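You operate a simulated robot arm through the tools that you are given. There is no shell and no other tool.

You are at the controls of a simulated robot arm. One attempt, no reset.

## Task
Grease the bearing seat and fit the gold bearing.
Fine: brush grease from the grease tub over the patch in the white wheel half's seat with the blue brush, stand the brush back in its cup, then seat the bearing level. A coat counts when it lies all over at full strength: go over it till it gets no stronger.

Only the result counts: the job must be done as asked and must still hold three seconds after the hand-in. Knocking over, shifting, dropping, spilling or breaking anything else fails it.

## Robot
A 7-joint arm with a three-finger gripper, fixed in place. Base frame: the origin is at the foot of the arm, x ahead of it, y to its left, z up; the work surface is at about z = 800. Lengths are in mm, angles in degrees, forces in N, time in s.
Its first joint turns from -166.0 to 166.0 degrees. Payload 2.69 kg.
Tool frame: the origin (TCP) lies between the finger pads and is the grasp point; the fingertips stand 30 mm ahead of it; z points along the fingers, y is the line along which they close. The gripper opens to 128 mm. The gripper's body begins 117 mm behind the TCP.
Orientation is told as [roll, pitch, yaw] about the base's x, y, z axes, in that order, counted from this pose: with the fingers straight down and closing along the base's y, the tool's x points along the base's -x, its y along +y and its z along -z.

## Interface
- The arm moves only by the tool step_arm. Its argument "series" is a list of rows, each a list of 7 numbers: the shift along the base's x, y, z in mm, then the turn, a rotation vector about the base's x, y, z in degrees, then the gripper command, from -1 (shut) to 1 (fully open), values between in proportion. In form: [[dx, dy, dz, rx, ry, rz, gripper], ...]. A call has 1 to 20 rows; each row is the pose to reach, as a shift and turn from the pose commanded when the call began. Rows are played at 5 a second. More than 50 mm and 8.6 degrees between two rows, or a gripper value outside its range, and nothing of the call is played. Where a pose cannot be reached the arm comes as near as it can. A force on the tool above 40 N (or 10 N above the force at the start of the call, whichever is more), or a blocked arm, ends the call early, and 0.2 s more pass. The fingers move at their own pace and stop on an object; they squeeze with about 39 N. The grip force told is the motor's: it shows also when the fingers shut on nothing. Time passes only in rows, and 0.2 s behind the last, so rows that repeat a pose let the fingers close. The reply holds the time, the measured pose of the TCP, the force on the tool along the base axes, the opening and the grip force, in the units named above and with some noise, with the torque about the TCP (base axes, N m) and any sound that the robot's microphone picked up.
- Cameras (640 x 400 px; columns grow to the right, rows downward): "scene" is fixed at [398.8, -502.5, 1614.6]; the picture's right is [0.97, -0.23, 0.00], its down [-0.13, -0.56, -0.82] and it looks along [0.19, 0.80, -0.57] (base axes); focal length 337 px, centre (320, 200). "wrist" rides on the gripper at [58, 54, -131] in the tool frame; the picture's right is [-0.68, 0.74, 0.00], its down [-0.62, -0.57, -0.55] and it looks along [-0.40, -0.37, 0.84] (tool axes); focal length 234 px, centre (320, 200). There is no depth. A picture from a camera that has moved, and an enlarged one, comes with that camera's place and axes in the base frame and with its lens.
- camera(camera): a new picture of that camera. It takes no simulated time.
- lift_body(by): slides the trunk up (or, below 0, down) by that many mm; the arm rides with it, the base frame stays. It gives what a move gives, with no picture.
- enlarge(camera, box): a new picture of the part [left, top, right, bottom] of that camera's present view, enlarged. It takes no simulated time.
- job_done(): hands the job in; it is judged then, once.

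Nothing tells you positions but the pictures and the camera data. Unless the task says otherwise, let go and move clear before handing in.

The tools are called after "Request:" as a command line: name --pt "numbers of a row" for each row, then --argument value for the rest, lists and objects as JSON in quotes. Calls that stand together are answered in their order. step_arm: Moves the arm, as the interface text tells. Its arguments: {"type":"object","properties":{"series":{"type":"array","items":{"type":"array","items":{"type":"number"}}}},"required":["series"]} The other tools are called the same way: lift_body (by) slides the trunk up or down; camera (camera) takes a picture; enlarge (camera, box) takes an enlarged picture of a part of a camera's view; job_done () hands the job in.

At the start:

```text
time_s: 0.0
tool_pos: [319.1, 513.6, 1221.6]
tool_rot: [0.0, 0.0, -0.1]
wrist_force: [-0.2, 0.1, -0.4]
ft_torque: [0.03, -0.02, 0.01]
gripper_width: 127.8
gripper_force: 0.0
trunk travel left (down, up): [-150.0, 200.0]
```

scene: 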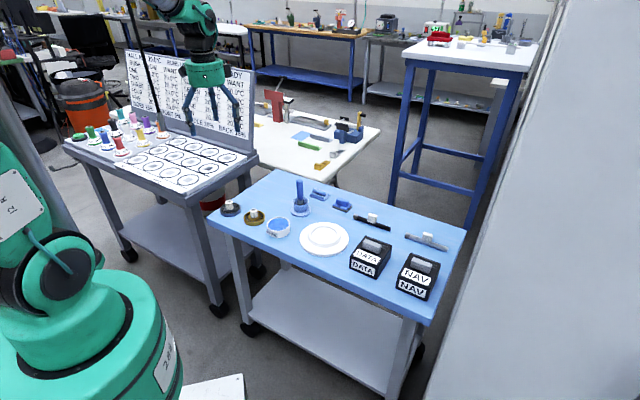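
wrist: 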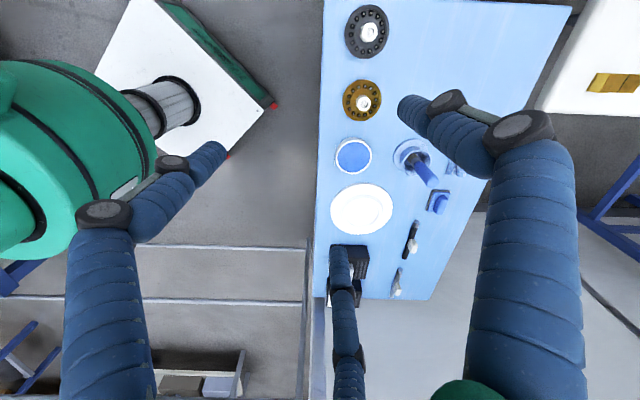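

I see a blue-topped cart with a dark bearing, a gold bearing, a white/blue grease tub, a white wheel half, and a blue brush standing in a cup. First I'll zoom in to locate each of them.

Request:
enlarge --camera "scene" --box '[200, 160, 360, 260]'

Request:
enlarge --camera "wrist" --box '[310, 0, 470, 100]'

Request:
enlarge --camera "wrist" --box '[310, 60, 470, 160]'

Request:
enlarge --camera "wrist" --box '[310, 130, 470, 230]'

Request:
enlarge --camera "scene" --box '[290, 170, 470, 310]'

```text
4.00 times, centred on (280, 210) of scene
camera zoom: at [398.8, -502.5, 1614.6], right [0.97, -0.23, 0.0], down [-0.13, -0.56, -0.82], along [0.19, 0.8, -0.57], focal length 1347 px, centre (480, 160)
```

zoom: 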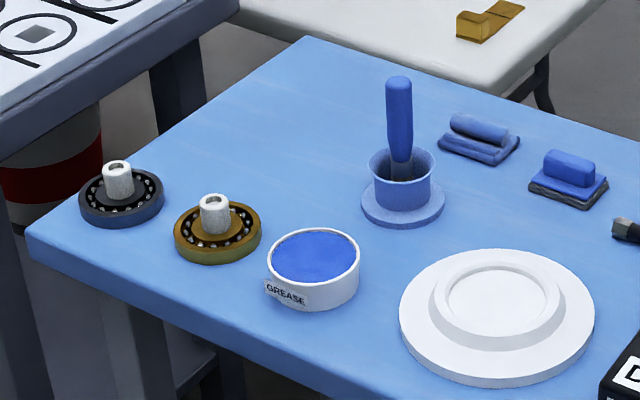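

```text
4.00 times, centred on (390, 50) of wrist
camera zoom: at [260.6, 567.8, 1353.8], right [0.68, 0.74, 0.0], down [0.62, -0.57, 0.55], along [0.4, -0.37, -0.84], focal length 937 px, centre (40, 800)
```

zoom: 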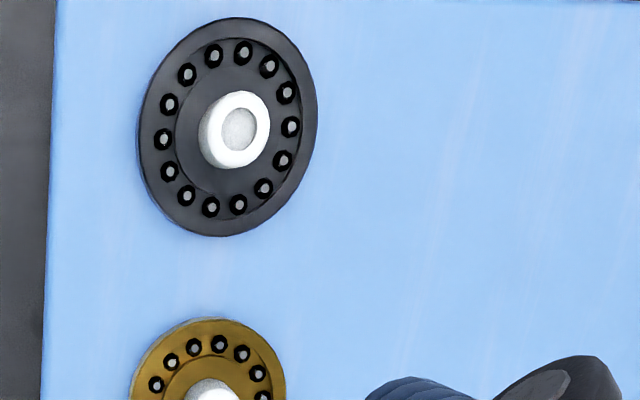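

```text
4.00 times, centred on (390, 110) of wrist
camera zoom: at [260.6, 567.8, 1353.8], right [0.68, 0.74, 0.0], down [0.62, -0.57, 0.55], along [0.4, -0.37, -0.84], focal length 937 px, centre (40, 560)
```

zoom: 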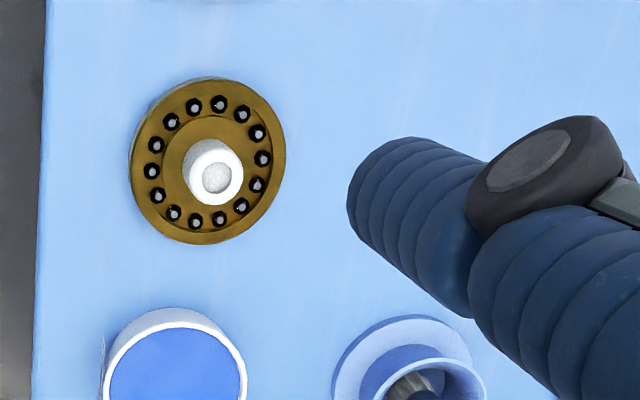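

```text
4.00 times, centred on (390, 180) of wrist
camera zoom: at [260.6, 567.8, 1353.8], right [0.68, 0.74, 0.0], down [0.62, -0.57, 0.55], along [0.4, -0.37, -0.84], focal length 937 px, centre (40, 280)
```

zoom: 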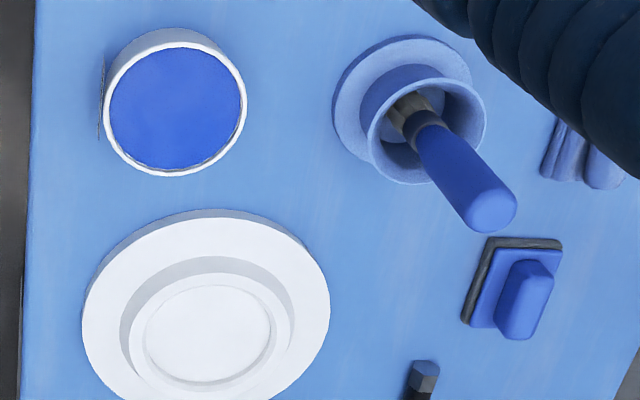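

```text
2.86 times, centred on (380, 240) of scene
camera zoom: at [398.8, -502.5, 1614.6], right [0.97, -0.23, 0.0], down [-0.13, -0.56, -0.82], along [0.19, 0.8, -0.57], focal length 962 px, centre (149, 86)
```

zoom: 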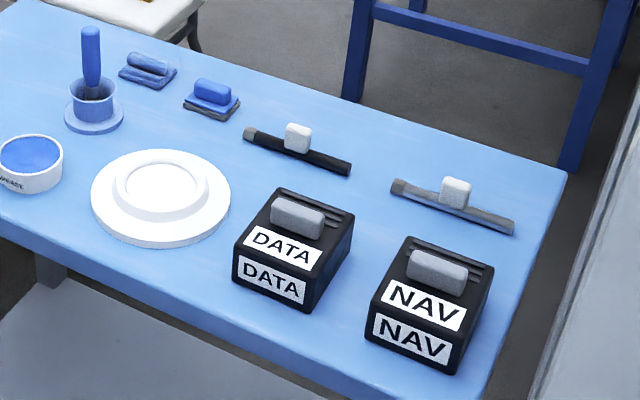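

The first triangulation puts the brush upright at about (575, 581) with its top near z = 948, the tub at (474, 480), the seat at (627, 392) and the gold bearing at (390, 567). Next I'll bring the wrist camera over the wheel for a closer look.

Request:
step_arm --pt "25 -7 -22 0 0 0 1" --pt "50 -13 -44 0 0 0 1" --pt "75 -20 -66 0 0 0 1" --pt "100 -26 -88 0 0 0 1" --pt "125 -33 -110 0 0 0 1" --pt "150 -40 -132 0 0 0 1" --pt "175 -46 -154 0 0 0 1" --pt "200 -53 -176 0 0 0 1" --pt "225 -60 -198 0 0 0 1" --pt "246 -65 -222 0 0 0 1" --pt "246 -65 -222 0 0 0 1"

Request:
camera --camera "wrist"

Request:
camera --camera "scene"

```text
time_s: 2.4
tool_pos: [565.1, 450.7, 998.7]
tool_rot: [0.0, 0.0, 0.2]
wrist_force: [0.4, -1.0, -0.6]
ft_torque: [-0.03, 0.06, 0.02]
gripper_width: 128.1
gripper_force: 0.1
trunk travel left (down, up): [-150.0, 200.0]
```

```text
taken
camera wrist: at [507.3, 502.7, 1131.6], right [0.68, 0.74, 0.0], down [0.62, -0.57, 0.55], along [0.4, -0.37, -0.84], focal length 234 px, centre (320, 200)
```

wrist: 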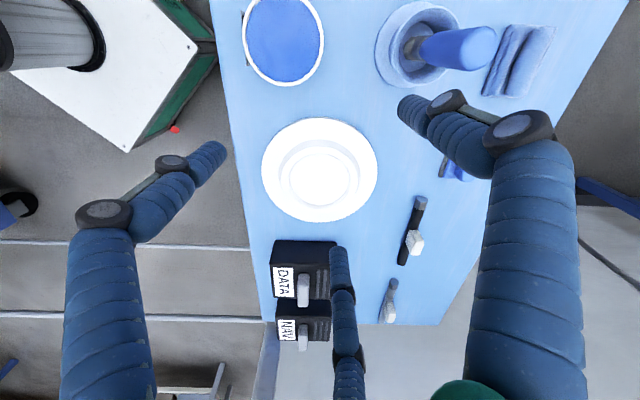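

```text
taken
```

scene: 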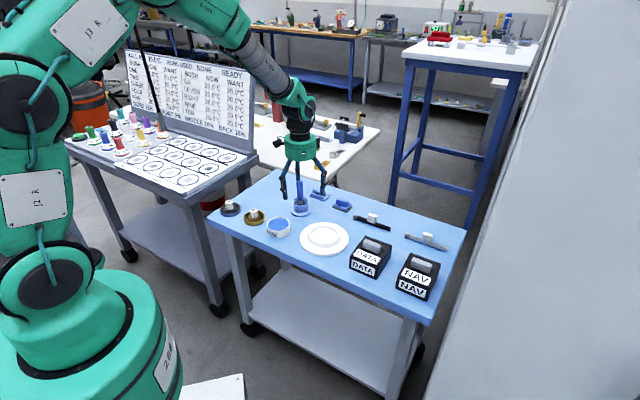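

The view suggests the gripper may have three fingers, so I'll check its shape, then zoom in on the seat.

Request:
enlarge --camera "scene" --box '[250, 90, 370, 230]'

Request:
enlarge --camera "wrist" --box '[240, 110, 400, 230]'

Request:
enlarge --camera "wrist" --box '[360, 0, 520, 110]'

Request:
enlarge --camera "wrist" --box '[220, 0, 360, 100]'

```text
2.86 times, centred on (310, 160) of scene
camera zoom: at [398.8, -502.5, 1614.6], right [0.97, -0.23, 0.0], down [-0.13, -0.56, -0.82], along [0.19, 0.8, -0.57], focal length 962 px, centre (349, 314)
```

zoom: 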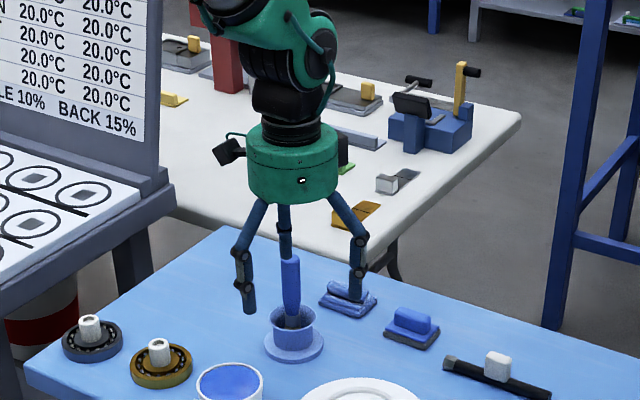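

```text
3.33 times, centred on (320, 170) of wrist
camera zoom: at [507.3, 502.7, 1131.6], right [0.68, 0.74, 0.0], down [0.62, -0.57, 0.55], along [0.4, -0.37, -0.84], focal length 781 px, centre (320, 300)
```

zoom: 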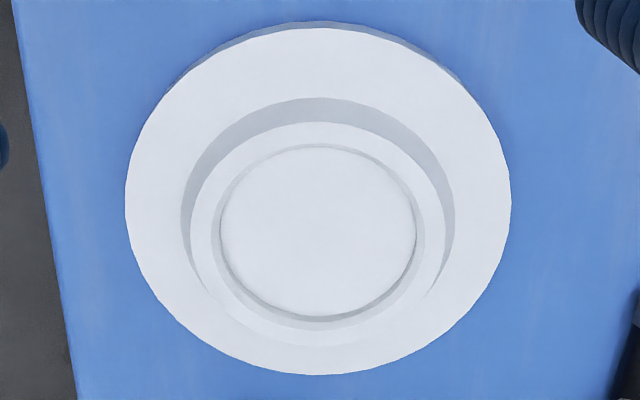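

```text
3.64 times, centred on (440, 55) of wrist
camera zoom: at [507.3, 502.7, 1131.6], right [0.68, 0.74, 0.0], down [0.62, -0.57, 0.55], along [0.4, -0.37, -0.84], focal length 852 px, centre (-116, 727)
```

zoom: 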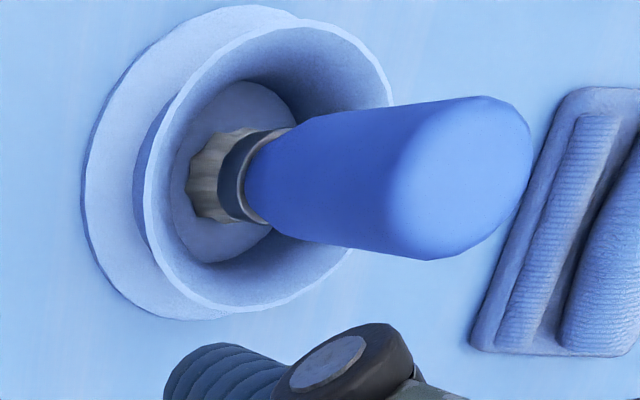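

```text
4.00 times, centred on (290, 50) of wrist
camera zoom: at [507.3, 502.7, 1131.6], right [0.68, 0.74, 0.0], down [0.62, -0.57, 0.55], along [0.4, -0.37, -0.84], focal length 937 px, centre (440, 800)
```

zoom: 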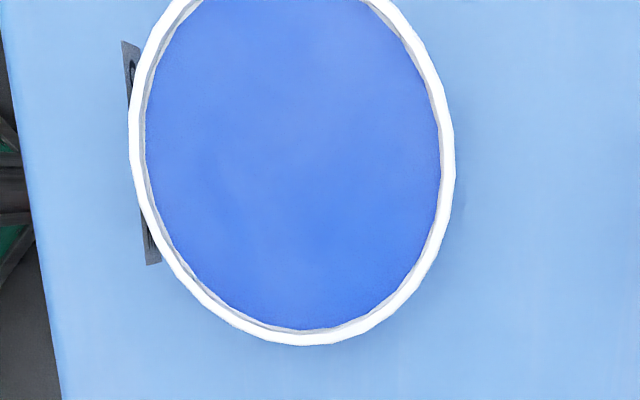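

The drawn gripper looks like a three-jaw one, so I'll leave room all round it. The cup and brush axis come out at about (578, 582), so I'll hover above the brush to check that.

Request:
step_arm --pt "2 20 22 0 0 0 1" --pt "6 60 22 0 0 0 1" --pt "10 100 22 0 0 0 1" --pt "13 131 22 0 0 0 1" --pt "13 131 22 0 0 0 1"

Request:
camera --camera "wrist"

Request:
enlarge --camera "scene" --box '[250, 130, 350, 230]'

```text
time_s: 3.6
tool_pos: [577.8, 580.0, 1019.5]
tool_rot: [0.1, 0.0, 0.0]
wrist_force: [0.7, 0.1, 0.2]
ft_torque: [-0.02, 0.04, 0.0]
gripper_width: 127.9
gripper_force: 0.1
trunk travel left (down, up): [-150.0, 200.0]
```

```text
taken
camera wrist: at [519.6, 634.4, 1153.0], right [0.68, 0.74, 0.0], down [0.62, -0.57, 0.55], along [0.4, -0.37, -0.84], focal length 234 px, centre (320, 200)
```

wrist: 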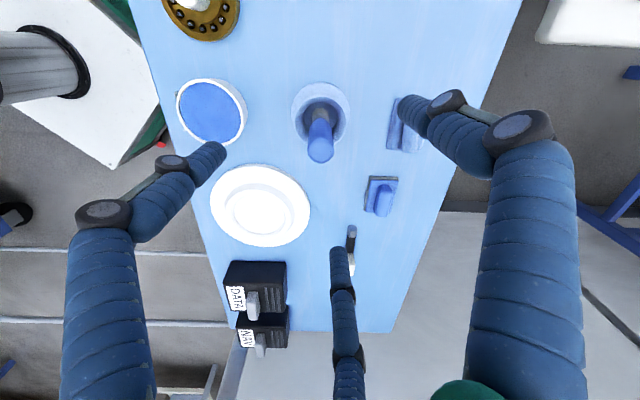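

```text
4.00 times, centred on (300, 180) of scene
camera zoom: at [398.8, -502.5, 1614.6], right [0.97, -0.23, 0.0], down [-0.13, -0.56, -0.82], along [0.19, 0.8, -0.57], focal length 1347 px, centre (400, 280)
```

zoom: 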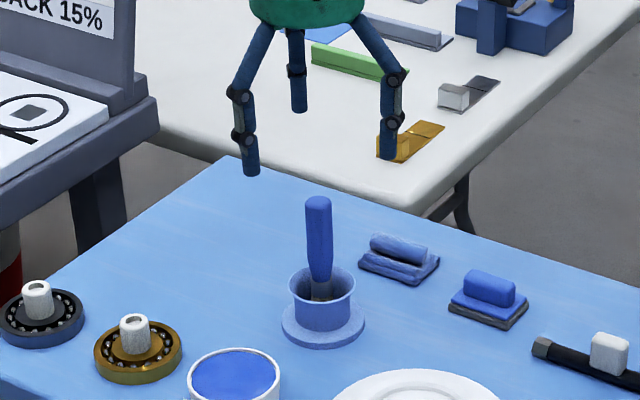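

Request:
enlarge --camera "wrist" --box '[270, 70, 370, 180]'

Request:
enlarge --camera "scene" --box '[280, 170, 330, 225]'

```text
3.64 times, centred on (320, 125) of wrist
camera zoom: at [519.6, 634.4, 1153.0], right [0.68, 0.74, 0.0], down [0.62, -0.57, 0.55], along [0.4, -0.37, -0.84], focal length 852 px, centre (320, 473)
```

zoom: 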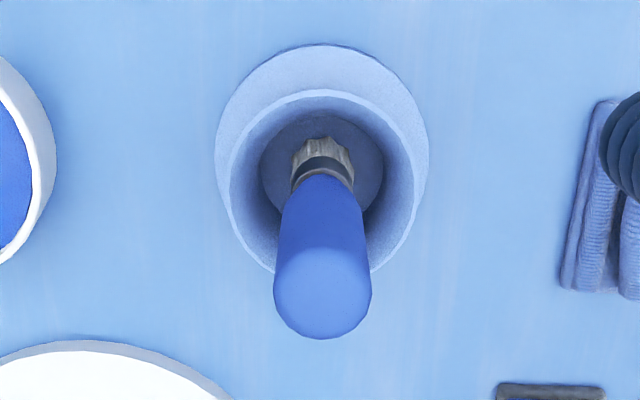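

```text
7.27 times, centred on (305, 198) of scene
camera zoom: at [398.8, -502.5, 1614.6], right [0.97, -0.23, 0.0], down [-0.13, -0.56, -0.82], along [0.19, 0.8, -0.57], focal length 2448 px, centre (429, 218)
```

zoom: 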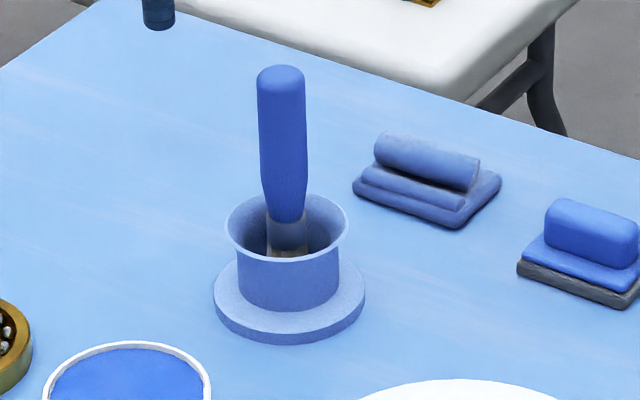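

The brush handle lines up with the tool axis to within about 1 mm and stands vertical. I'll go down to about z = 912 and close on it.

Request:
step_arm --pt "1 0.5 -20 0 0 0 1" --pt "1 0.5 -40 0 0 0 1" --pt "1 0.5 -60 0 0 0 1" --pt "1 0.5 -80 0 0 0 1" --pt "1 0.5 -95 0 0 0 1" --pt "1 0.5 -107 0 0 0 1" --pt "1 0.5 -107 0 0 0 1"

Request:
camera --camera "wrist"

Request:
enlarge --camera "scene" --box '[260, 140, 350, 225]'

```text
time_s: 5.2
tool_pos: [579.3, 580.8, 914.4]
tool_rot: [0.0, 0.0, -0.1]
wrist_force: [0.0, -0.5, 1.0]
ft_torque: [0.0, 0.0, -0.02]
gripper_width: 128.0
gripper_force: 0.0
trunk travel left (down, up): [-150.0, 200.0]
```

```text
taken
camera wrist: at [521.1, 633.0, 1046.3], right [0.68, 0.74, 0.0], down [0.62, -0.57, 0.55], along [0.4, -0.37, -0.84], focal length 234 px, centre (320, 200)
```

wrist: 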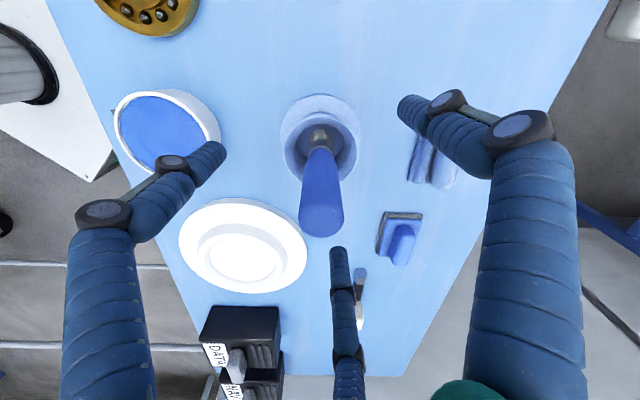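

```text
4.71 times, centred on (305, 182) of scene
camera zoom: at [398.8, -502.5, 1614.6], right [0.97, -0.23, 0.0], down [-0.13, -0.56, -0.82], along [0.19, 0.8, -0.57], focal length 1584 px, centre (391, 282)
```

zoom: 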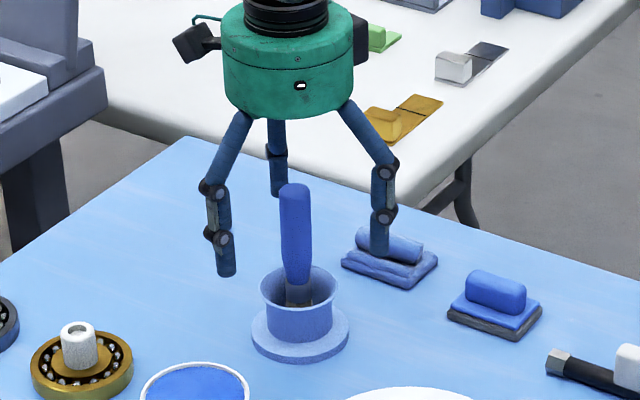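

Request:
step_arm --pt "0.3 0 0 0 0 0 0" --pt "0.3 0 0 0 0 0 -0.4" --pt "0.3 0 0 0 0 0 -1" --pt "0.3 0 0 0 0 0 -1" --pt "0.3 0 0 0 0 0 -1" --pt "0.3 0 0 0 0 0 -1"

Request:
camera --camera "wrist"

Request:
enlarge --camera "scene" --box '[260, 140, 350, 225]'

```text
time_s: 6.6
tool_pos: [579.4, 580.4, 914.2]
tool_rot: [-0.1, 0.0, -0.1]
wrist_force: [0.4, -0.2, -0.6]
ft_torque: [0.0, 0.01, 0.0]
gripper_width: 23.9
gripper_force: 39.1
trunk travel left (down, up): [-150.0, 200.0]
```

```text
taken
camera wrist: at [521.1, 633.5, 1046.3], right [0.68, 0.74, 0.0], down [0.62, -0.57, 0.55], along [0.4, -0.37, -0.84], focal length 234 px, centre (320, 200)
```

wrist: 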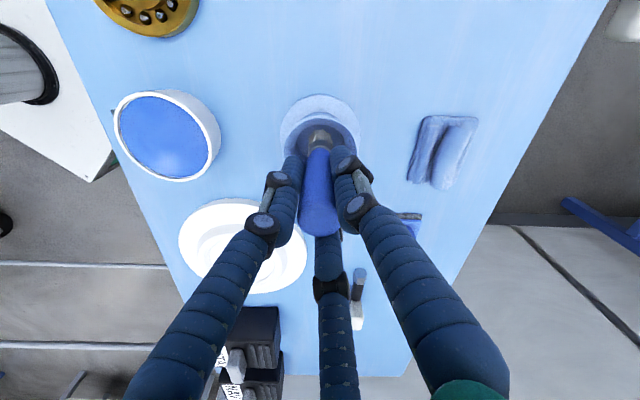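

```text
4.71 times, centred on (305, 182) of scene
camera zoom: at [398.8, -502.5, 1614.6], right [0.97, -0.23, 0.0], down [-0.13, -0.56, -0.82], along [0.19, 0.8, -0.57], focal length 1584 px, centre (391, 282)
```

zoom: 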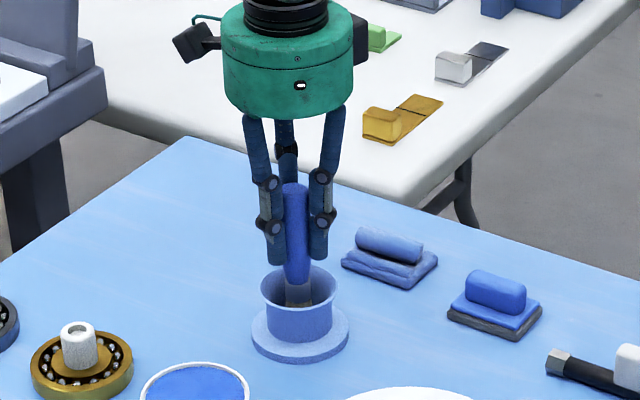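

Gripped at 23.9 mm. Now I'll lift the brush straight up and check its tip.

Request:
step_arm --pt "0 0 10 0 0 0 -1" --pt "0 0 30 0 0 0 -1" --pt "0 0 55 0 0 0 -1" --pt "0 0 80 0 0 0 -1" --pt "0 0 100 0 0 0 -1" --pt "0 0 100 0 0 0 -1"

Request:
camera --camera "wrist"

Request:
enlarge --camera "scene" --box '[260, 120, 350, 225]'

```text
time_s: 8.0
tool_pos: [578.9, 582.4, 1013.5]
tool_rot: [0.0, 0.0, 0.1]
wrist_force: [-0.9, -0.8, -0.5]
ft_torque: [-0.02, -0.02, -0.01]
gripper_width: 24.2
gripper_force: 39.3
trunk travel left (down, up): [-150.0, 200.0]
```

```text
taken
camera wrist: at [521.7, 634.9, 1145.6], right [0.68, 0.74, 0.0], down [0.62, -0.57, 0.55], along [0.4, -0.37, -0.84], focal length 234 px, centre (320, 200)
```

wrist: 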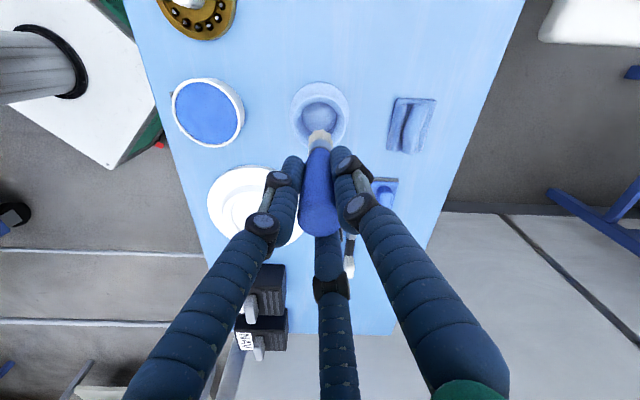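

```text
3.81 times, centred on (305, 172) of scene
camera zoom: at [398.8, -502.5, 1614.6], right [0.97, -0.23, 0.0], down [-0.13, -0.56, -0.82], along [0.19, 0.8, -0.57], focal length 1282 px, centre (377, 305)
```

zoom: 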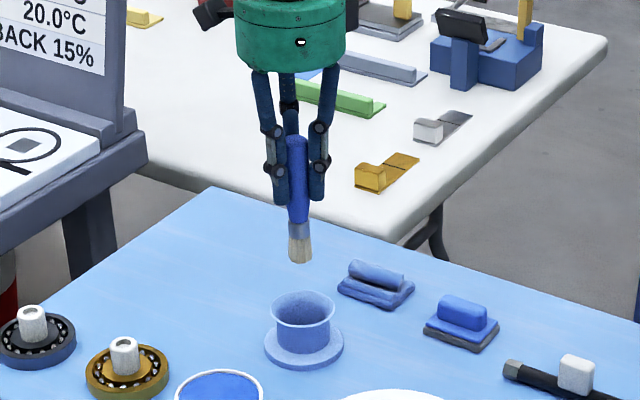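

The brush is out, with its tip about 110 mm below the TCP. I'll pin down the tub and wheel more exactly from this viewpoint.

Request:
enlarge --camera "wrist" --box '[150, 60, 270, 160]'

Request:
enlarge --camera "scene" --box '[260, 205, 360, 265]'

Request:
enlarge --camera "scene" --box '[255, 205, 305, 245]'

Request:
enlarge --camera "scene" --box '[295, 215, 355, 260]'

```text
4.00 times, centred on (210, 110) of wrist
camera zoom: at [521.7, 634.9, 1145.6], right [0.68, 0.74, 0.0], down [0.62, -0.57, 0.55], along [0.4, -0.37, -0.84], focal length 937 px, centre (760, 560)
```

zoom: 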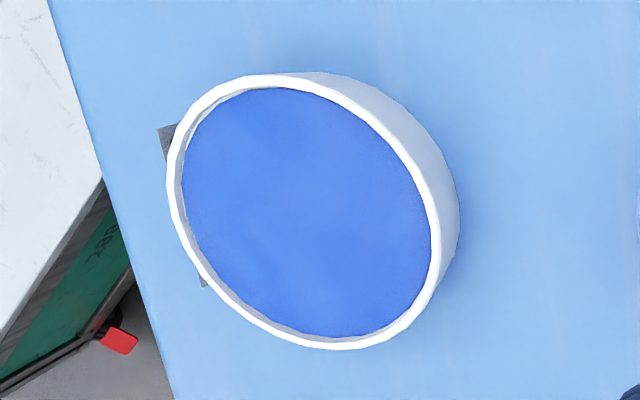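

```text
6.40 times, centred on (310, 235) of scene
camera zoom: at [398.8, -502.5, 1614.6], right [0.97, -0.23, 0.0], down [-0.13, -0.56, -0.82], along [0.19, 0.8, -0.57], focal length 2155 px, centre (384, -24)
```

zoom: 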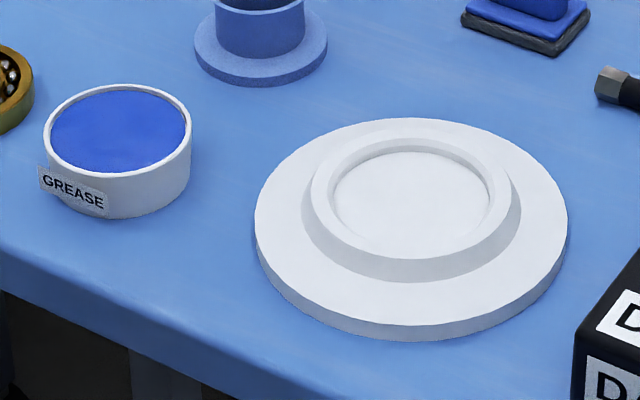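

```text
10.00 times, centred on (280, 225) of scene
camera zoom: at [398.8, -502.5, 1614.6], right [0.97, -0.23, 0.0], down [-0.13, -0.56, -0.82], along [0.19, 0.8, -0.57], focal length 3367 px, centre (720, -50)
```

zoom: 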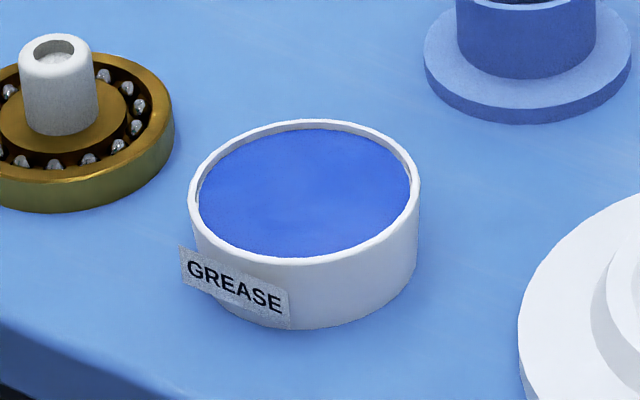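

```text
8.89 times, centred on (325, 238) of scene
camera zoom: at [398.8, -502.5, 1614.6], right [0.97, -0.23, 0.0], down [-0.13, -0.56, -0.82], along [0.19, 0.8, -0.57], focal length 2993 px, centre (276, -133)
```

zoom: 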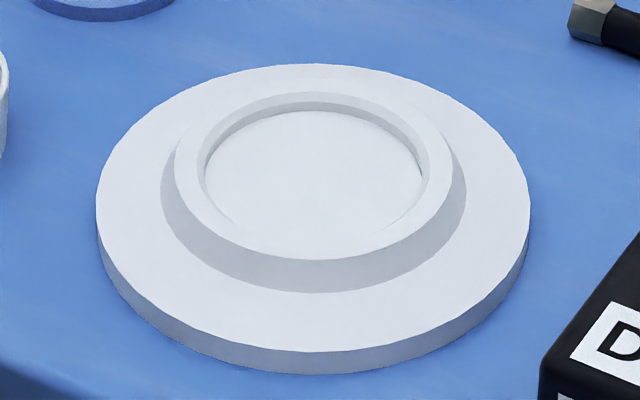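

The tub rim is near z = 828, centred at about (473.5, 477). I'll carry the brush over it and lower it to just above the grease.

Request:
step_arm --pt "-18 -17 0 0 0 0 -1" --pt "-36 -34 0 0 0 0 -1" --pt "-54 -52 0 0 0 0 -1" --pt "-72 -69 0 0 0 0 -1" --pt "-90 -87 0 0 0 0 -1" --pt "-106 -103 0 0 0 0 -1" --pt "-106 -103 -20 0 0 0 -1" --pt "-106 -103 -40 0 0 0 -1" --pt "-106 -103 -60 0 0 0 -1" --pt "-106 -103 -60 0 0 0 -1"

Request:
camera --camera "wrist"

Request:
enlarge --camera "scene" --box '[230, 160, 330, 250]'

```text
time_s: 10.2
tool_pos: [474.5, 478.2, 954.8]
tool_rot: [0.0, -0.1, 0.1]
wrist_force: [0.0, 0.7, -2.3]
ft_torque: [0.0, 0.05, 0.01]
gripper_width: 24.0
gripper_force: 39.3
trunk travel left (down, up): [-150.0, 200.0]
```

```text
taken
camera wrist: at [416.3, 530.7, 1086.4], right [0.68, 0.74, 0.0], down [0.62, -0.57, 0.55], along [0.4, -0.37, -0.84], focal length 234 px, centre (320, 200)
```

wrist: 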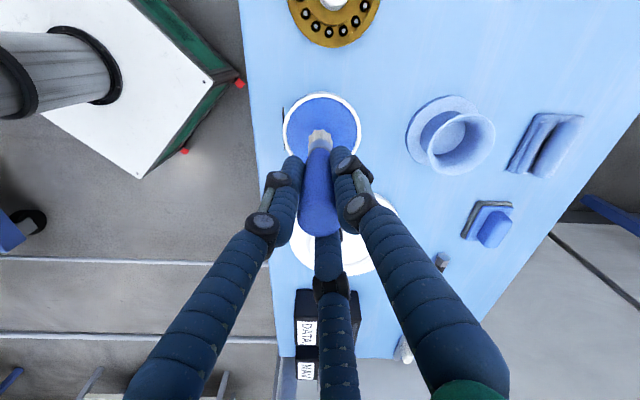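

```text
4.44 times, centred on (280, 205) of scene
camera zoom: at [398.8, -502.5, 1614.6], right [0.97, -0.23, 0.0], down [-0.13, -0.56, -0.82], along [0.19, 0.8, -0.57], focal length 1496 px, centre (498, 178)
```

zoom: 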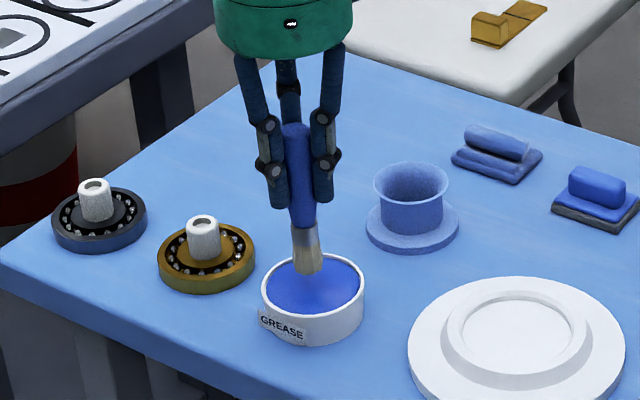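

The brush is centred over the tub. I'll lower it slowly into the grease and watch the force.

Request:
step_arm --pt "0 0 -6 0 0 0 -1" --pt "0 0 -11 0 0 0 -1" --pt "0 0 -16 0 0 0 -1" --pt "0 0 -20 0 0 0 -1" --pt "0 0 -23 0 0 0 -1" --pt "0 0 -23 0 0 0 -1"

Request:
enlarge --camera "scene" --box '[240, 170, 320, 245]'

Request:
enlarge --camera "wrist" --box '[260, 80, 380, 180]'

```text
time_s: 11.6
tool_pos: [474.8, 479.8, 937.0]
tool_rot: [0.2, -0.3, 0.0]
wrist_force: [0.6, -0.2, 9.6]
ft_torque: [0.1, 0.02, 0.0]
gripper_width: 24.0
gripper_force: 39.1
trunk travel left (down, up): [-150.0, 200.0]
stopped in row 6: the force on the tool passed its limit at 42 N (the readings are from after the stop); the commanded pose is now the measured one
```

```text
5.33 times, centred on (280, 208) of scene
camera zoom: at [398.8, -502.5, 1614.6], right [0.97, -0.23, 0.0], down [-0.13, -0.56, -0.82], along [0.19, 0.8, -0.57], focal length 1796 px, centre (533, 160)
```

zoom: 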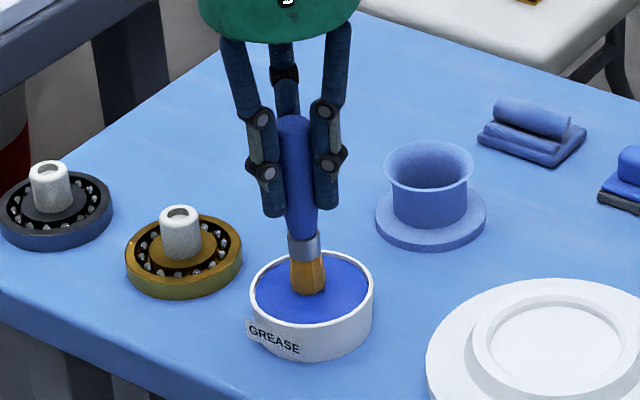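

```text
4.00 times, centred on (320, 130) of wrist
camera zoom: at [416.1, 532.6, 1068.2], right [0.68, 0.74, 0.01], down [0.61, -0.57, 0.55], along [0.41, -0.37, -0.84], focal length 937 px, centre (320, 480)
```

zoom: 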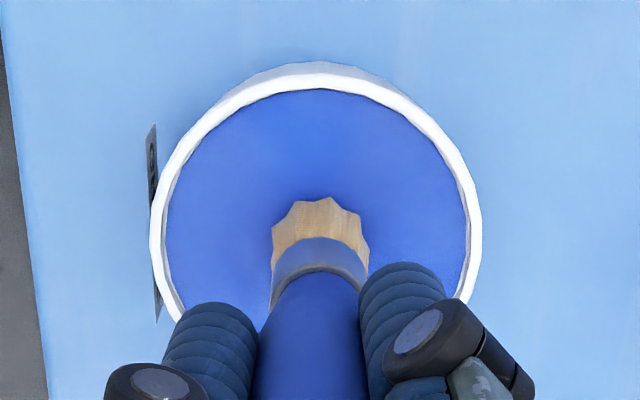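

The brush met the grease surface at TCP z ≈ 937 and the bristles seem to have changed colour. I'll lift it to see whether it's loaded.

Request:
step_arm --pt "0 0 5 -0.1 0.2 0 -1" --pt "0 -1 25 -0.2 0.3 0 -1" --pt "0 -1 45 -0.2 0.3 0 -1" --pt "0 -1 45 -0.2 0.3 0 -1"

Request:
enlarge --camera "scene" --box '[240, 160, 320, 235]'

Request:
enlarge --camera "wrist" --box '[260, 80, 380, 180]'

```text
time_s: 12.6
tool_pos: [473.4, 479.2, 979.4]
tool_rot: [-0.1, 0.0, 0.0]
wrist_force: [-0.8, -0.3, -1.1]
ft_torque: [0.02, 0.0, -0.01]
gripper_width: 24.1
gripper_force: 38.5
trunk travel left (down, up): [-150.0, 200.0]
```

```text
5.33 times, centred on (280, 198) of scene
camera zoom: at [398.8, -502.5, 1614.6], right [0.97, -0.23, 0.0], down [-0.13, -0.56, -0.82], along [0.19, 0.8, -0.57], focal length 1796 px, centre (533, 213)
```

zoom: 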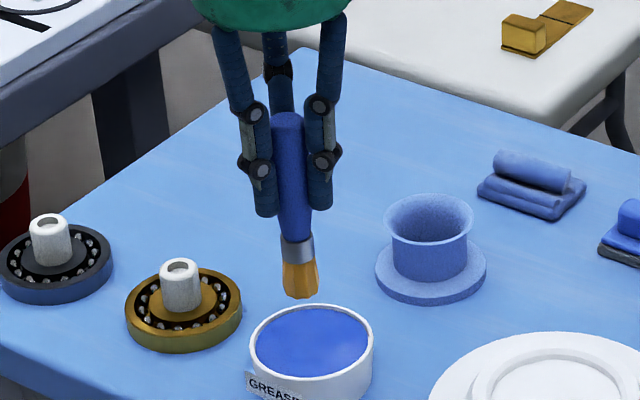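

```text
4.00 times, centred on (320, 130) of wrist
camera zoom: at [416.2, 533.0, 1111.6], right [0.68, 0.74, 0.0], down [0.62, -0.57, 0.55], along [0.4, -0.37, -0.84], focal length 937 px, centre (320, 480)
```

zoom: 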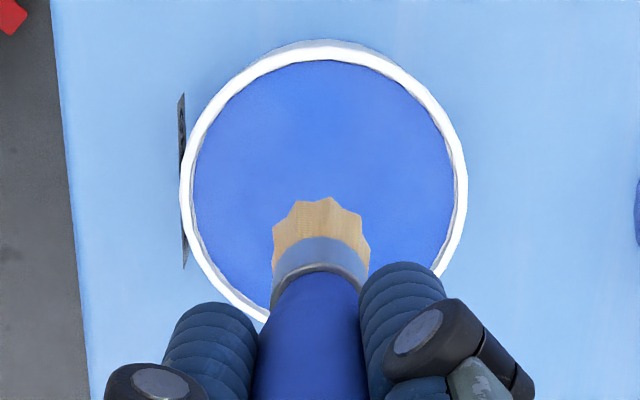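

The bristles turned amber, so the brush is loaded. Now I'll move over the wheel seat.

Request:
step_arm --pt "20 -12 10 0 0 0 -1" --pt "45 -26 10 0 0 0 -1" --pt "75 -44 10 0 0 0 -1" --pt "105 -61 10 0 0 0 -1" --pt "135 -79 10 0 0 0 -1" --pt "153 -90 10 0 0 0 -1" --pt "153 -90 0 0 0 0 -1" --pt "153 -90 0 0 0 0 -1"

Request:
camera --camera "wrist"

Request:
enlarge --camera "wrist" --box '[240, 50, 400, 170]'

Request:
enlarge --camera "scene" --box '[280, 170, 370, 260]'

```text
time_s: 14.4
tool_pos: [627.5, 389.0, 978.5]
tool_rot: [0.0, 0.2, 0.1]
wrist_force: [0.5, 0.1, -0.4]
ft_torque: [0.0, 0.01, -0.02]
gripper_width: 23.8
gripper_force: 38.7
trunk travel left (down, up): [-150.0, 200.0]
```

```text
taken
camera wrist: at [569.7, 442.7, 1110.8], right [0.68, 0.74, 0.0], down [0.62, -0.57, 0.55], along [0.4, -0.37, -0.84], focal length 234 px, centre (320, 200)
```

wrist: 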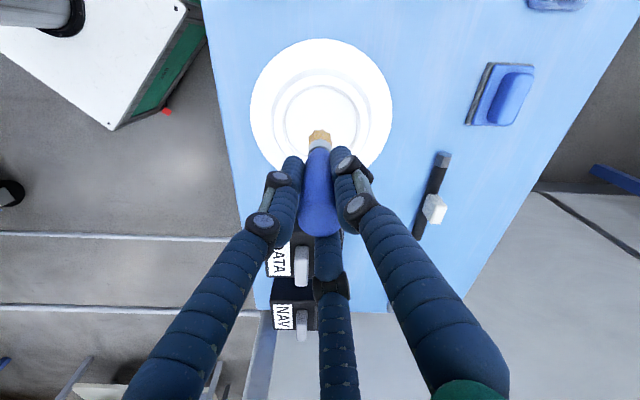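

```text
3.33 times, centred on (320, 110) of wrist
camera zoom: at [569.7, 442.7, 1110.8], right [0.68, 0.74, 0.0], down [0.62, -0.57, 0.55], along [0.4, -0.37, -0.84], focal length 781 px, centre (320, 500)
```

zoom: 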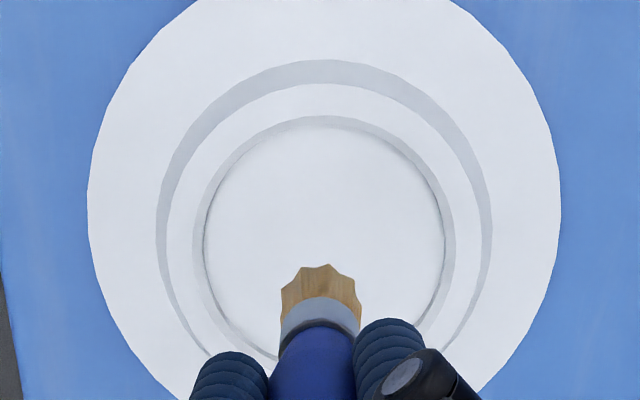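

```text
4.44 times, centred on (325, 215) of scene
camera zoom: at [398.8, -502.5, 1614.6], right [0.97, -0.23, 0.0], down [-0.13, -0.56, -0.82], along [0.19, 0.8, -0.57], focal length 1496 px, centre (298, 133)
```

zoom: 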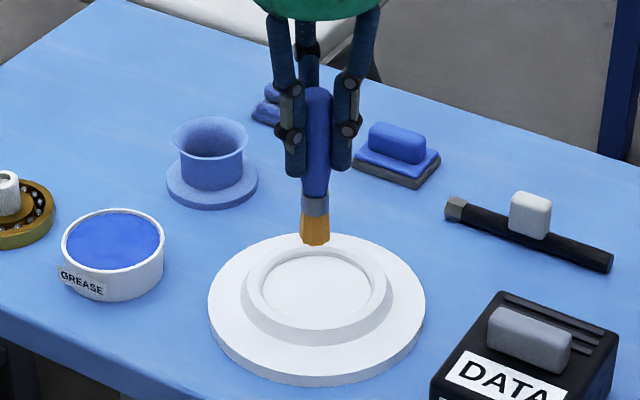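

The seat centre works out at about (630, 389.5) with a floor some 88–90 mm across. I'll go down in small steps to find the contact height.

Request:
step_arm --pt "2 0.5 -15 0 0 0 -1" --pt "2 0.5 -30 0 0 0 -1" --pt "2 0.5 -42 0 0 0 -1" --pt "2 0.5 -46 0 0 0 -1" --pt "2 0.5 -48 0 0 0 -1" --pt "2 0.5 -48 0 0 0 -1"

Request:
enlarge --camera "scene" --box '[290, 190, 350, 260]'

Request:
enlarge --camera "wrist" --box '[240, 80, 400, 200]'

```text
time_s: 15.8
tool_pos: [629.2, 390.0, 931.4]
tool_rot: [0.1, 0.1, 0.0]
wrist_force: [0.1, 0.1, -0.8]
ft_torque: [0.01, 0.01, 0.01]
gripper_width: 24.2
gripper_force: 38.9
trunk travel left (down, up): [-150.0, 200.0]
```

```text
5.71 times, centred on (320, 225) of scene
camera zoom: at [398.8, -502.5, 1614.6], right [0.97, -0.23, 0.0], down [-0.13, -0.56, -0.82], along [0.19, 0.8, -0.57], focal length 1924 px, centre (320, 57)
```

zoom: 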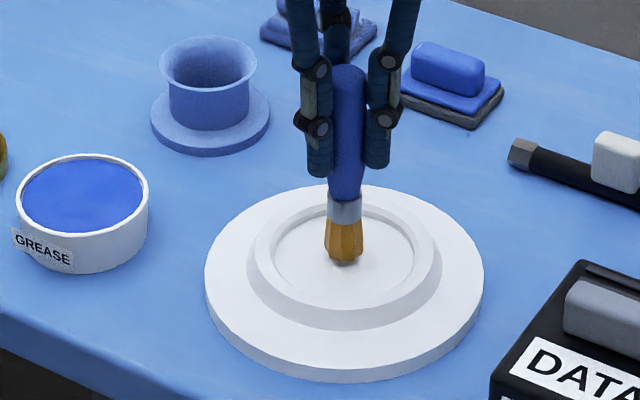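

```text
3.33 times, centred on (320, 140) of wrist
camera zoom: at [571.6, 442.8, 1063.5], right [0.68, 0.74, 0.0], down [0.62, -0.57, 0.55], along [0.4, -0.37, -0.84], focal length 781 px, centre (320, 400)
```

zoom: 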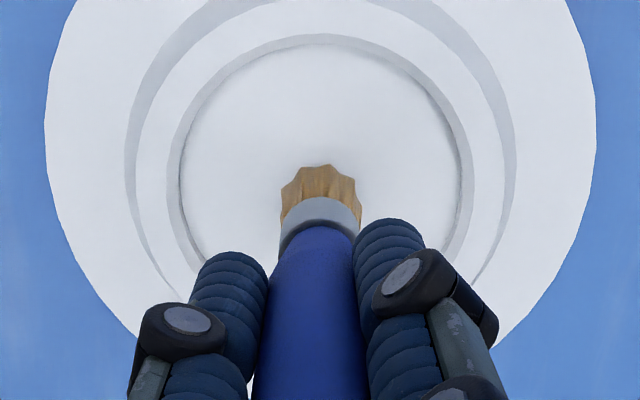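

Request:
step_arm --pt "0 0 -1.5 0 0 0 -1" --pt "0 0 -3 0 0 0 -1" --pt "0 0 -4 0 0 0 -1" --pt "0 0 -4 0 0 0 -1"

```text
time_s: 16.8
tool_pos: [628.8, 389.2, 927.1]
tool_rot: [0.0, 0.1, 0.0]
wrist_force: [1.1, -0.3, -1.2]
ft_torque: [0.04, -0.02, -0.03]
gripper_width: 24.1
gripper_force: 39.4
trunk travel left (down, up): [-150.0, 200.0]
```

Request:
step_arm --pt "0 0 -1 0 0 0 -1" --pt "0 0 -2 0 0 0 -1" --pt "0 0 -3 0 0 0 -1" --pt "0 0 -3 0 0 0 -1"

Request:
enlarge --camera "scene" --box '[290, 190, 350, 260]'

```text
time_s: 17.8
tool_pos: [628.2, 389.3, 924.8]
tool_rot: [0.1, 0.0, 0.0]
wrist_force: [0.1, 0.4, -1.3]
ft_torque: [-0.04, 0.0, -0.02]
gripper_width: 24.0
gripper_force: 38.7
trunk travel left (down, up): [-150.0, 200.0]
```

```text
5.71 times, centred on (320, 225) of scene
camera zoom: at [398.8, -502.5, 1614.6], right [0.97, -0.23, 0.0], down [-0.13, -0.56, -0.82], along [0.19, 0.8, -0.57], focal length 1924 px, centre (320, 57)
```

zoom: 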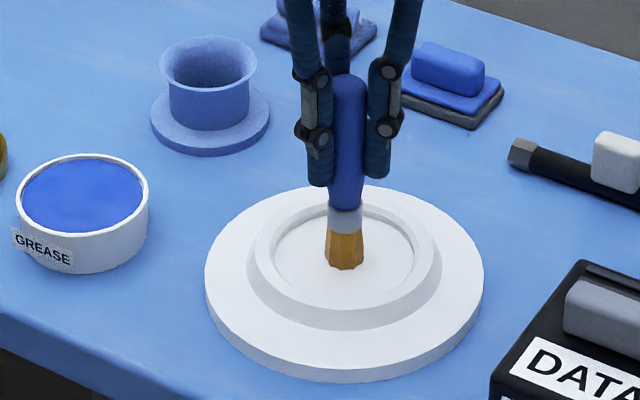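

Request:
step_arm --pt "0 0 -1 0 0 0 -1" --pt "0 0 -2 0 0 0 -1" --pt "0 0 -2 0 0 0 -1"

Request:
enlarge --camera "scene" --box '[300, 210, 350, 250]'

Request:
enlarge --camera "wrist" --box '[240, 80, 400, 200]'

```text
time_s: 18.6
tool_pos: [629.7, 389.5, 923.6]
tool_rot: [0.2, 0.0, 0.0]
wrist_force: [-5.0, -0.4, 23.9]
ft_torque: [0.06, 0.58, 0.01]
gripper_width: 24.1
gripper_force: 39.0
trunk travel left (down, up): [-150.0, 200.0]
```

```text
10.00 times, centred on (325, 230) of scene
camera zoom: at [398.8, -502.5, 1614.6], right [0.97, -0.23, 0.0], down [-0.13, -0.56, -0.82], along [0.19, 0.8, -0.57], focal length 3367 px, centre (270, -100)
```

zoom: 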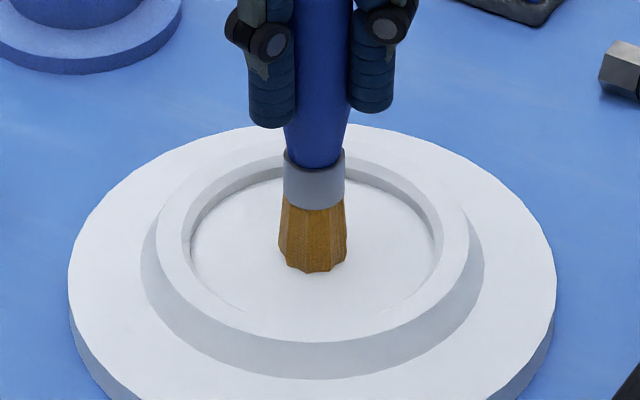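

```text
3.33 times, centred on (320, 140) of wrist
camera zoom: at [571.6, 442.4, 1056.1], right [0.68, 0.74, 0.0], down [0.62, -0.57, 0.55], along [0.4, -0.37, -0.84], focal length 781 px, centre (320, 400)
```

zoom: 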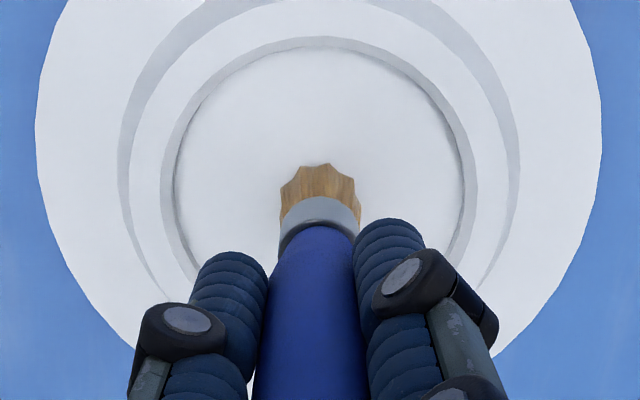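

Contact comes at commanded z ≈ 926–927. I'll ease the pressure a little and make a trial stroke along x to see how the coat builds.

Request:
step_arm --pt "0 0 1 0 0 0 -1" --pt "6 0 1 0 0 0 -1" --pt "12 0 1 0 0 0 -1" --pt "18 0 1 0 0 0 -1" --pt "24 0 1 0 0 0 -1" --pt "30 0 1 0 0 0 -1" --pt "22 0 1 0 0 0 -1" --pt "14 0 1 0 0 0 -1" --pt "6 0 1 0 0 0 -1" --pt "0 0 1 0 0 0 -1"

Request:
enlarge --camera "scene" --box '[300, 210, 350, 250]'

Request:
enlarge --camera "wrist" --box '[240, 80, 400, 200]'

```text
time_s: 20.8
tool_pos: [628.4, 389.3, 923.0]
tool_rot: [0.0, 0.1, 0.1]
wrist_force: [4.0, 0.8, 14.2]
ft_torque: [0.08, -0.4, 0.0]
gripper_width: 24.0
gripper_force: 38.8
trunk travel left (down, up): [-150.0, 200.0]
```

```text
10.00 times, centred on (325, 230) of scene
camera zoom: at [398.8, -502.5, 1614.6], right [0.97, -0.23, 0.0], down [-0.13, -0.56, -0.82], along [0.19, 0.8, -0.57], focal length 3367 px, centre (270, -100)
```

zoom: 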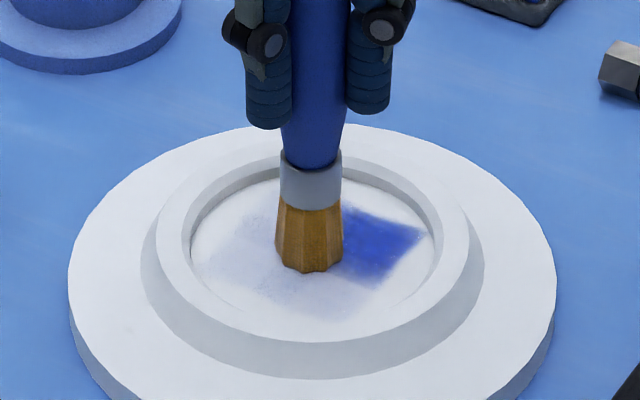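

```text
3.33 times, centred on (320, 140) of wrist
camera zoom: at [570.9, 442.4, 1056.0], right [0.68, 0.74, 0.0], down [0.62, -0.57, 0.55], along [0.4, -0.37, -0.84], focal length 781 px, centre (320, 400)
```

zoom: 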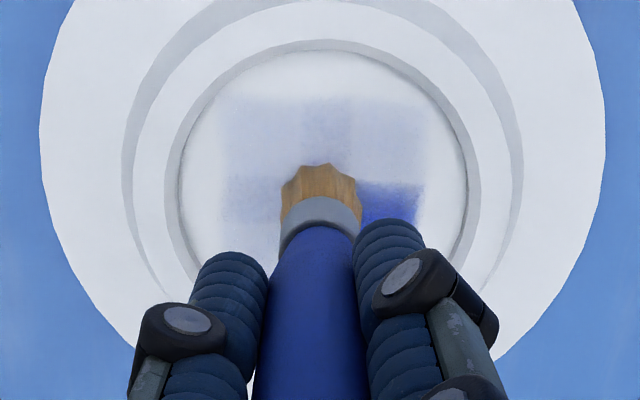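

Grease is going on in blue over what looks like a square patch turned about 45°. I'll lift off to see the whole patch.

Request:
step_arm --pt "0 0 12 0 0 0 -1" --pt "0 0 35 0 0 0 -1" --pt "-20 40 55 0 0 0 -1" --pt "-30 70 65 0 0 0 -1" --pt "-30 70 65 0 0 0 -1"

Request:
enlarge --camera "scene" --box '[300, 210, 350, 250]'

Request:
camera --camera "wrist"

```text
time_s: 22.0
tool_pos: [598.5, 460.2, 990.1]
tool_rot: [-0.1, 0.1, 0.0]
wrist_force: [0.3, 0.9, -2.3]
ft_torque: [-0.06, -0.07, -0.02]
gripper_width: 24.1
gripper_force: 39.1
trunk travel left (down, up): [-150.0, 200.0]
```

```text
10.00 times, centred on (325, 230) of scene
camera zoom: at [398.8, -502.5, 1614.6], right [0.97, -0.23, 0.0], down [-0.13, -0.56, -0.82], along [0.19, 0.8, -0.57], focal length 3367 px, centre (270, -100)
```

zoom: 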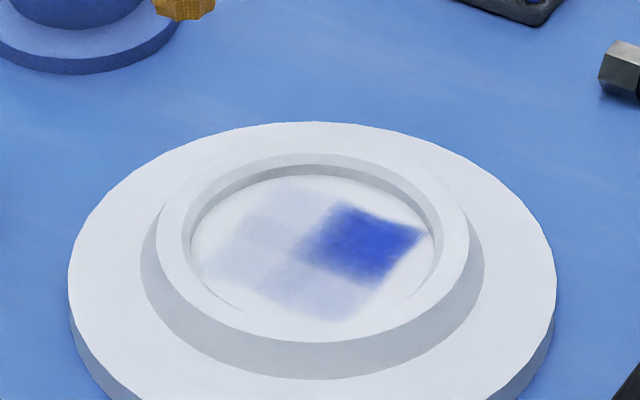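

```text
taken
camera wrist: at [541.1, 514.1, 1121.2], right [0.68, 0.74, 0.0], down [0.62, -0.56, 0.55], along [0.4, -0.37, -0.84], focal length 234 px, centre (320, 200)
```

wrist: 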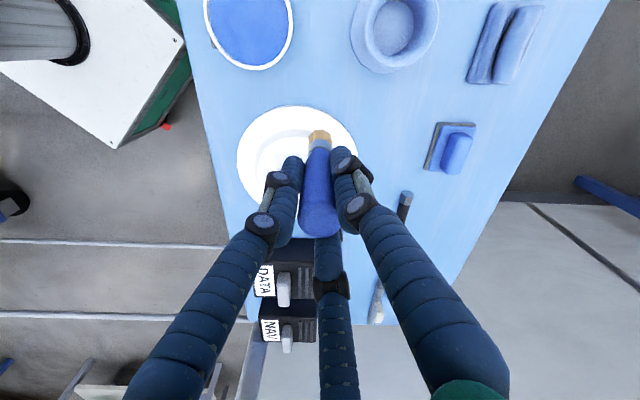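

The patch is a square of roughly 60 mm side, turned 45° and centred on the seat. I'll brush it in lines parallel to its sides.

Request:
step_arm --pt "0 -40 0 0 0 0 -1" --pt "0.3 -70 0 0 0 0 -1" --pt "0.3 -70 -25 0 0 0 -1" --pt "0.3 -70 -45 0 0 0 -1" --pt "0.3 -70 -58 0 0 0 -1" --pt "0.3 -70 -62 0 0 0 -1" --pt "0.3 -70 -64 0 0 0 -1" --pt "5.3 -65 -64 0 0 0 -1" --pt "10.2 -60.1 -64 0 0 0 -1" --pt "15.2 -55.1 -64 0 0 0 -1" --pt "20.1 -50.2 -64 0 0 0 -1" --pt "25.1 -45.2 -64 0 0 0 -1" --pt "30 -40.3 -64 0 0 0 -1" --pt "37.4 -47.7 -64 0 0 0 -1" --pt "32.5 -52.6 -64 0 0 0 -1" --pt "27.5 -57.6 -64 0 0 0 -1" --pt "22.6 -62.6 -64 0 0 0 -1" --pt "17.6 -67.5 -64 0 0 0 -1" --pt "12.7 -72.5 -64 0 0 0 -1" --pt "7.7 -77.4 -64 0 0 0 -1"

Request:
enlarge --camera "scene" --box '[300, 210, 350, 250]'

Request:
enlarge --camera "wrist" --box '[240, 80, 400, 200]'

```text
time_s: 26.2
tool_pos: [607.3, 382.2, 924.1]
tool_rot: [-0.1, 0.1, -0.1]
wrist_force: [-0.1, -0.9, 0.0]
ft_torque: [-0.03, -0.01, -0.01]
gripper_width: 23.9
gripper_force: 39.3
trunk travel left (down, up): [-150.0, 200.0]
```

```text
10.00 times, centred on (325, 230) of scene
camera zoom: at [398.8, -502.5, 1614.6], right [0.97, -0.23, 0.0], down [-0.13, -0.56, -0.82], along [0.19, 0.8, -0.57], focal length 3367 px, centre (270, -100)
```

zoom: 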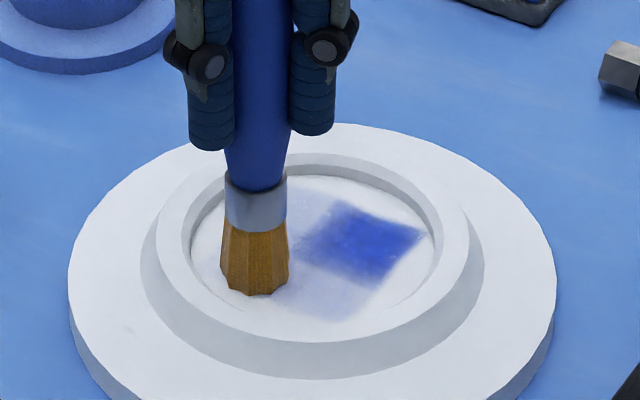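

```text
3.33 times, centred on (320, 140) of wrist
camera zoom: at [549.2, 435.1, 1056.4], right [0.68, 0.74, 0.0], down [0.62, -0.56, 0.55], along [0.4, -0.37, -0.84], focal length 781 px, centre (320, 400)
```

zoom: 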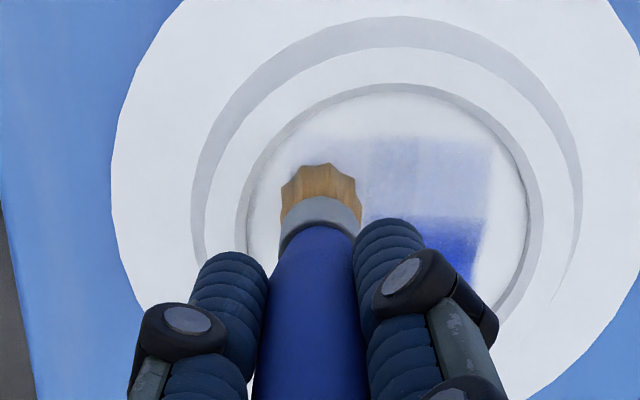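

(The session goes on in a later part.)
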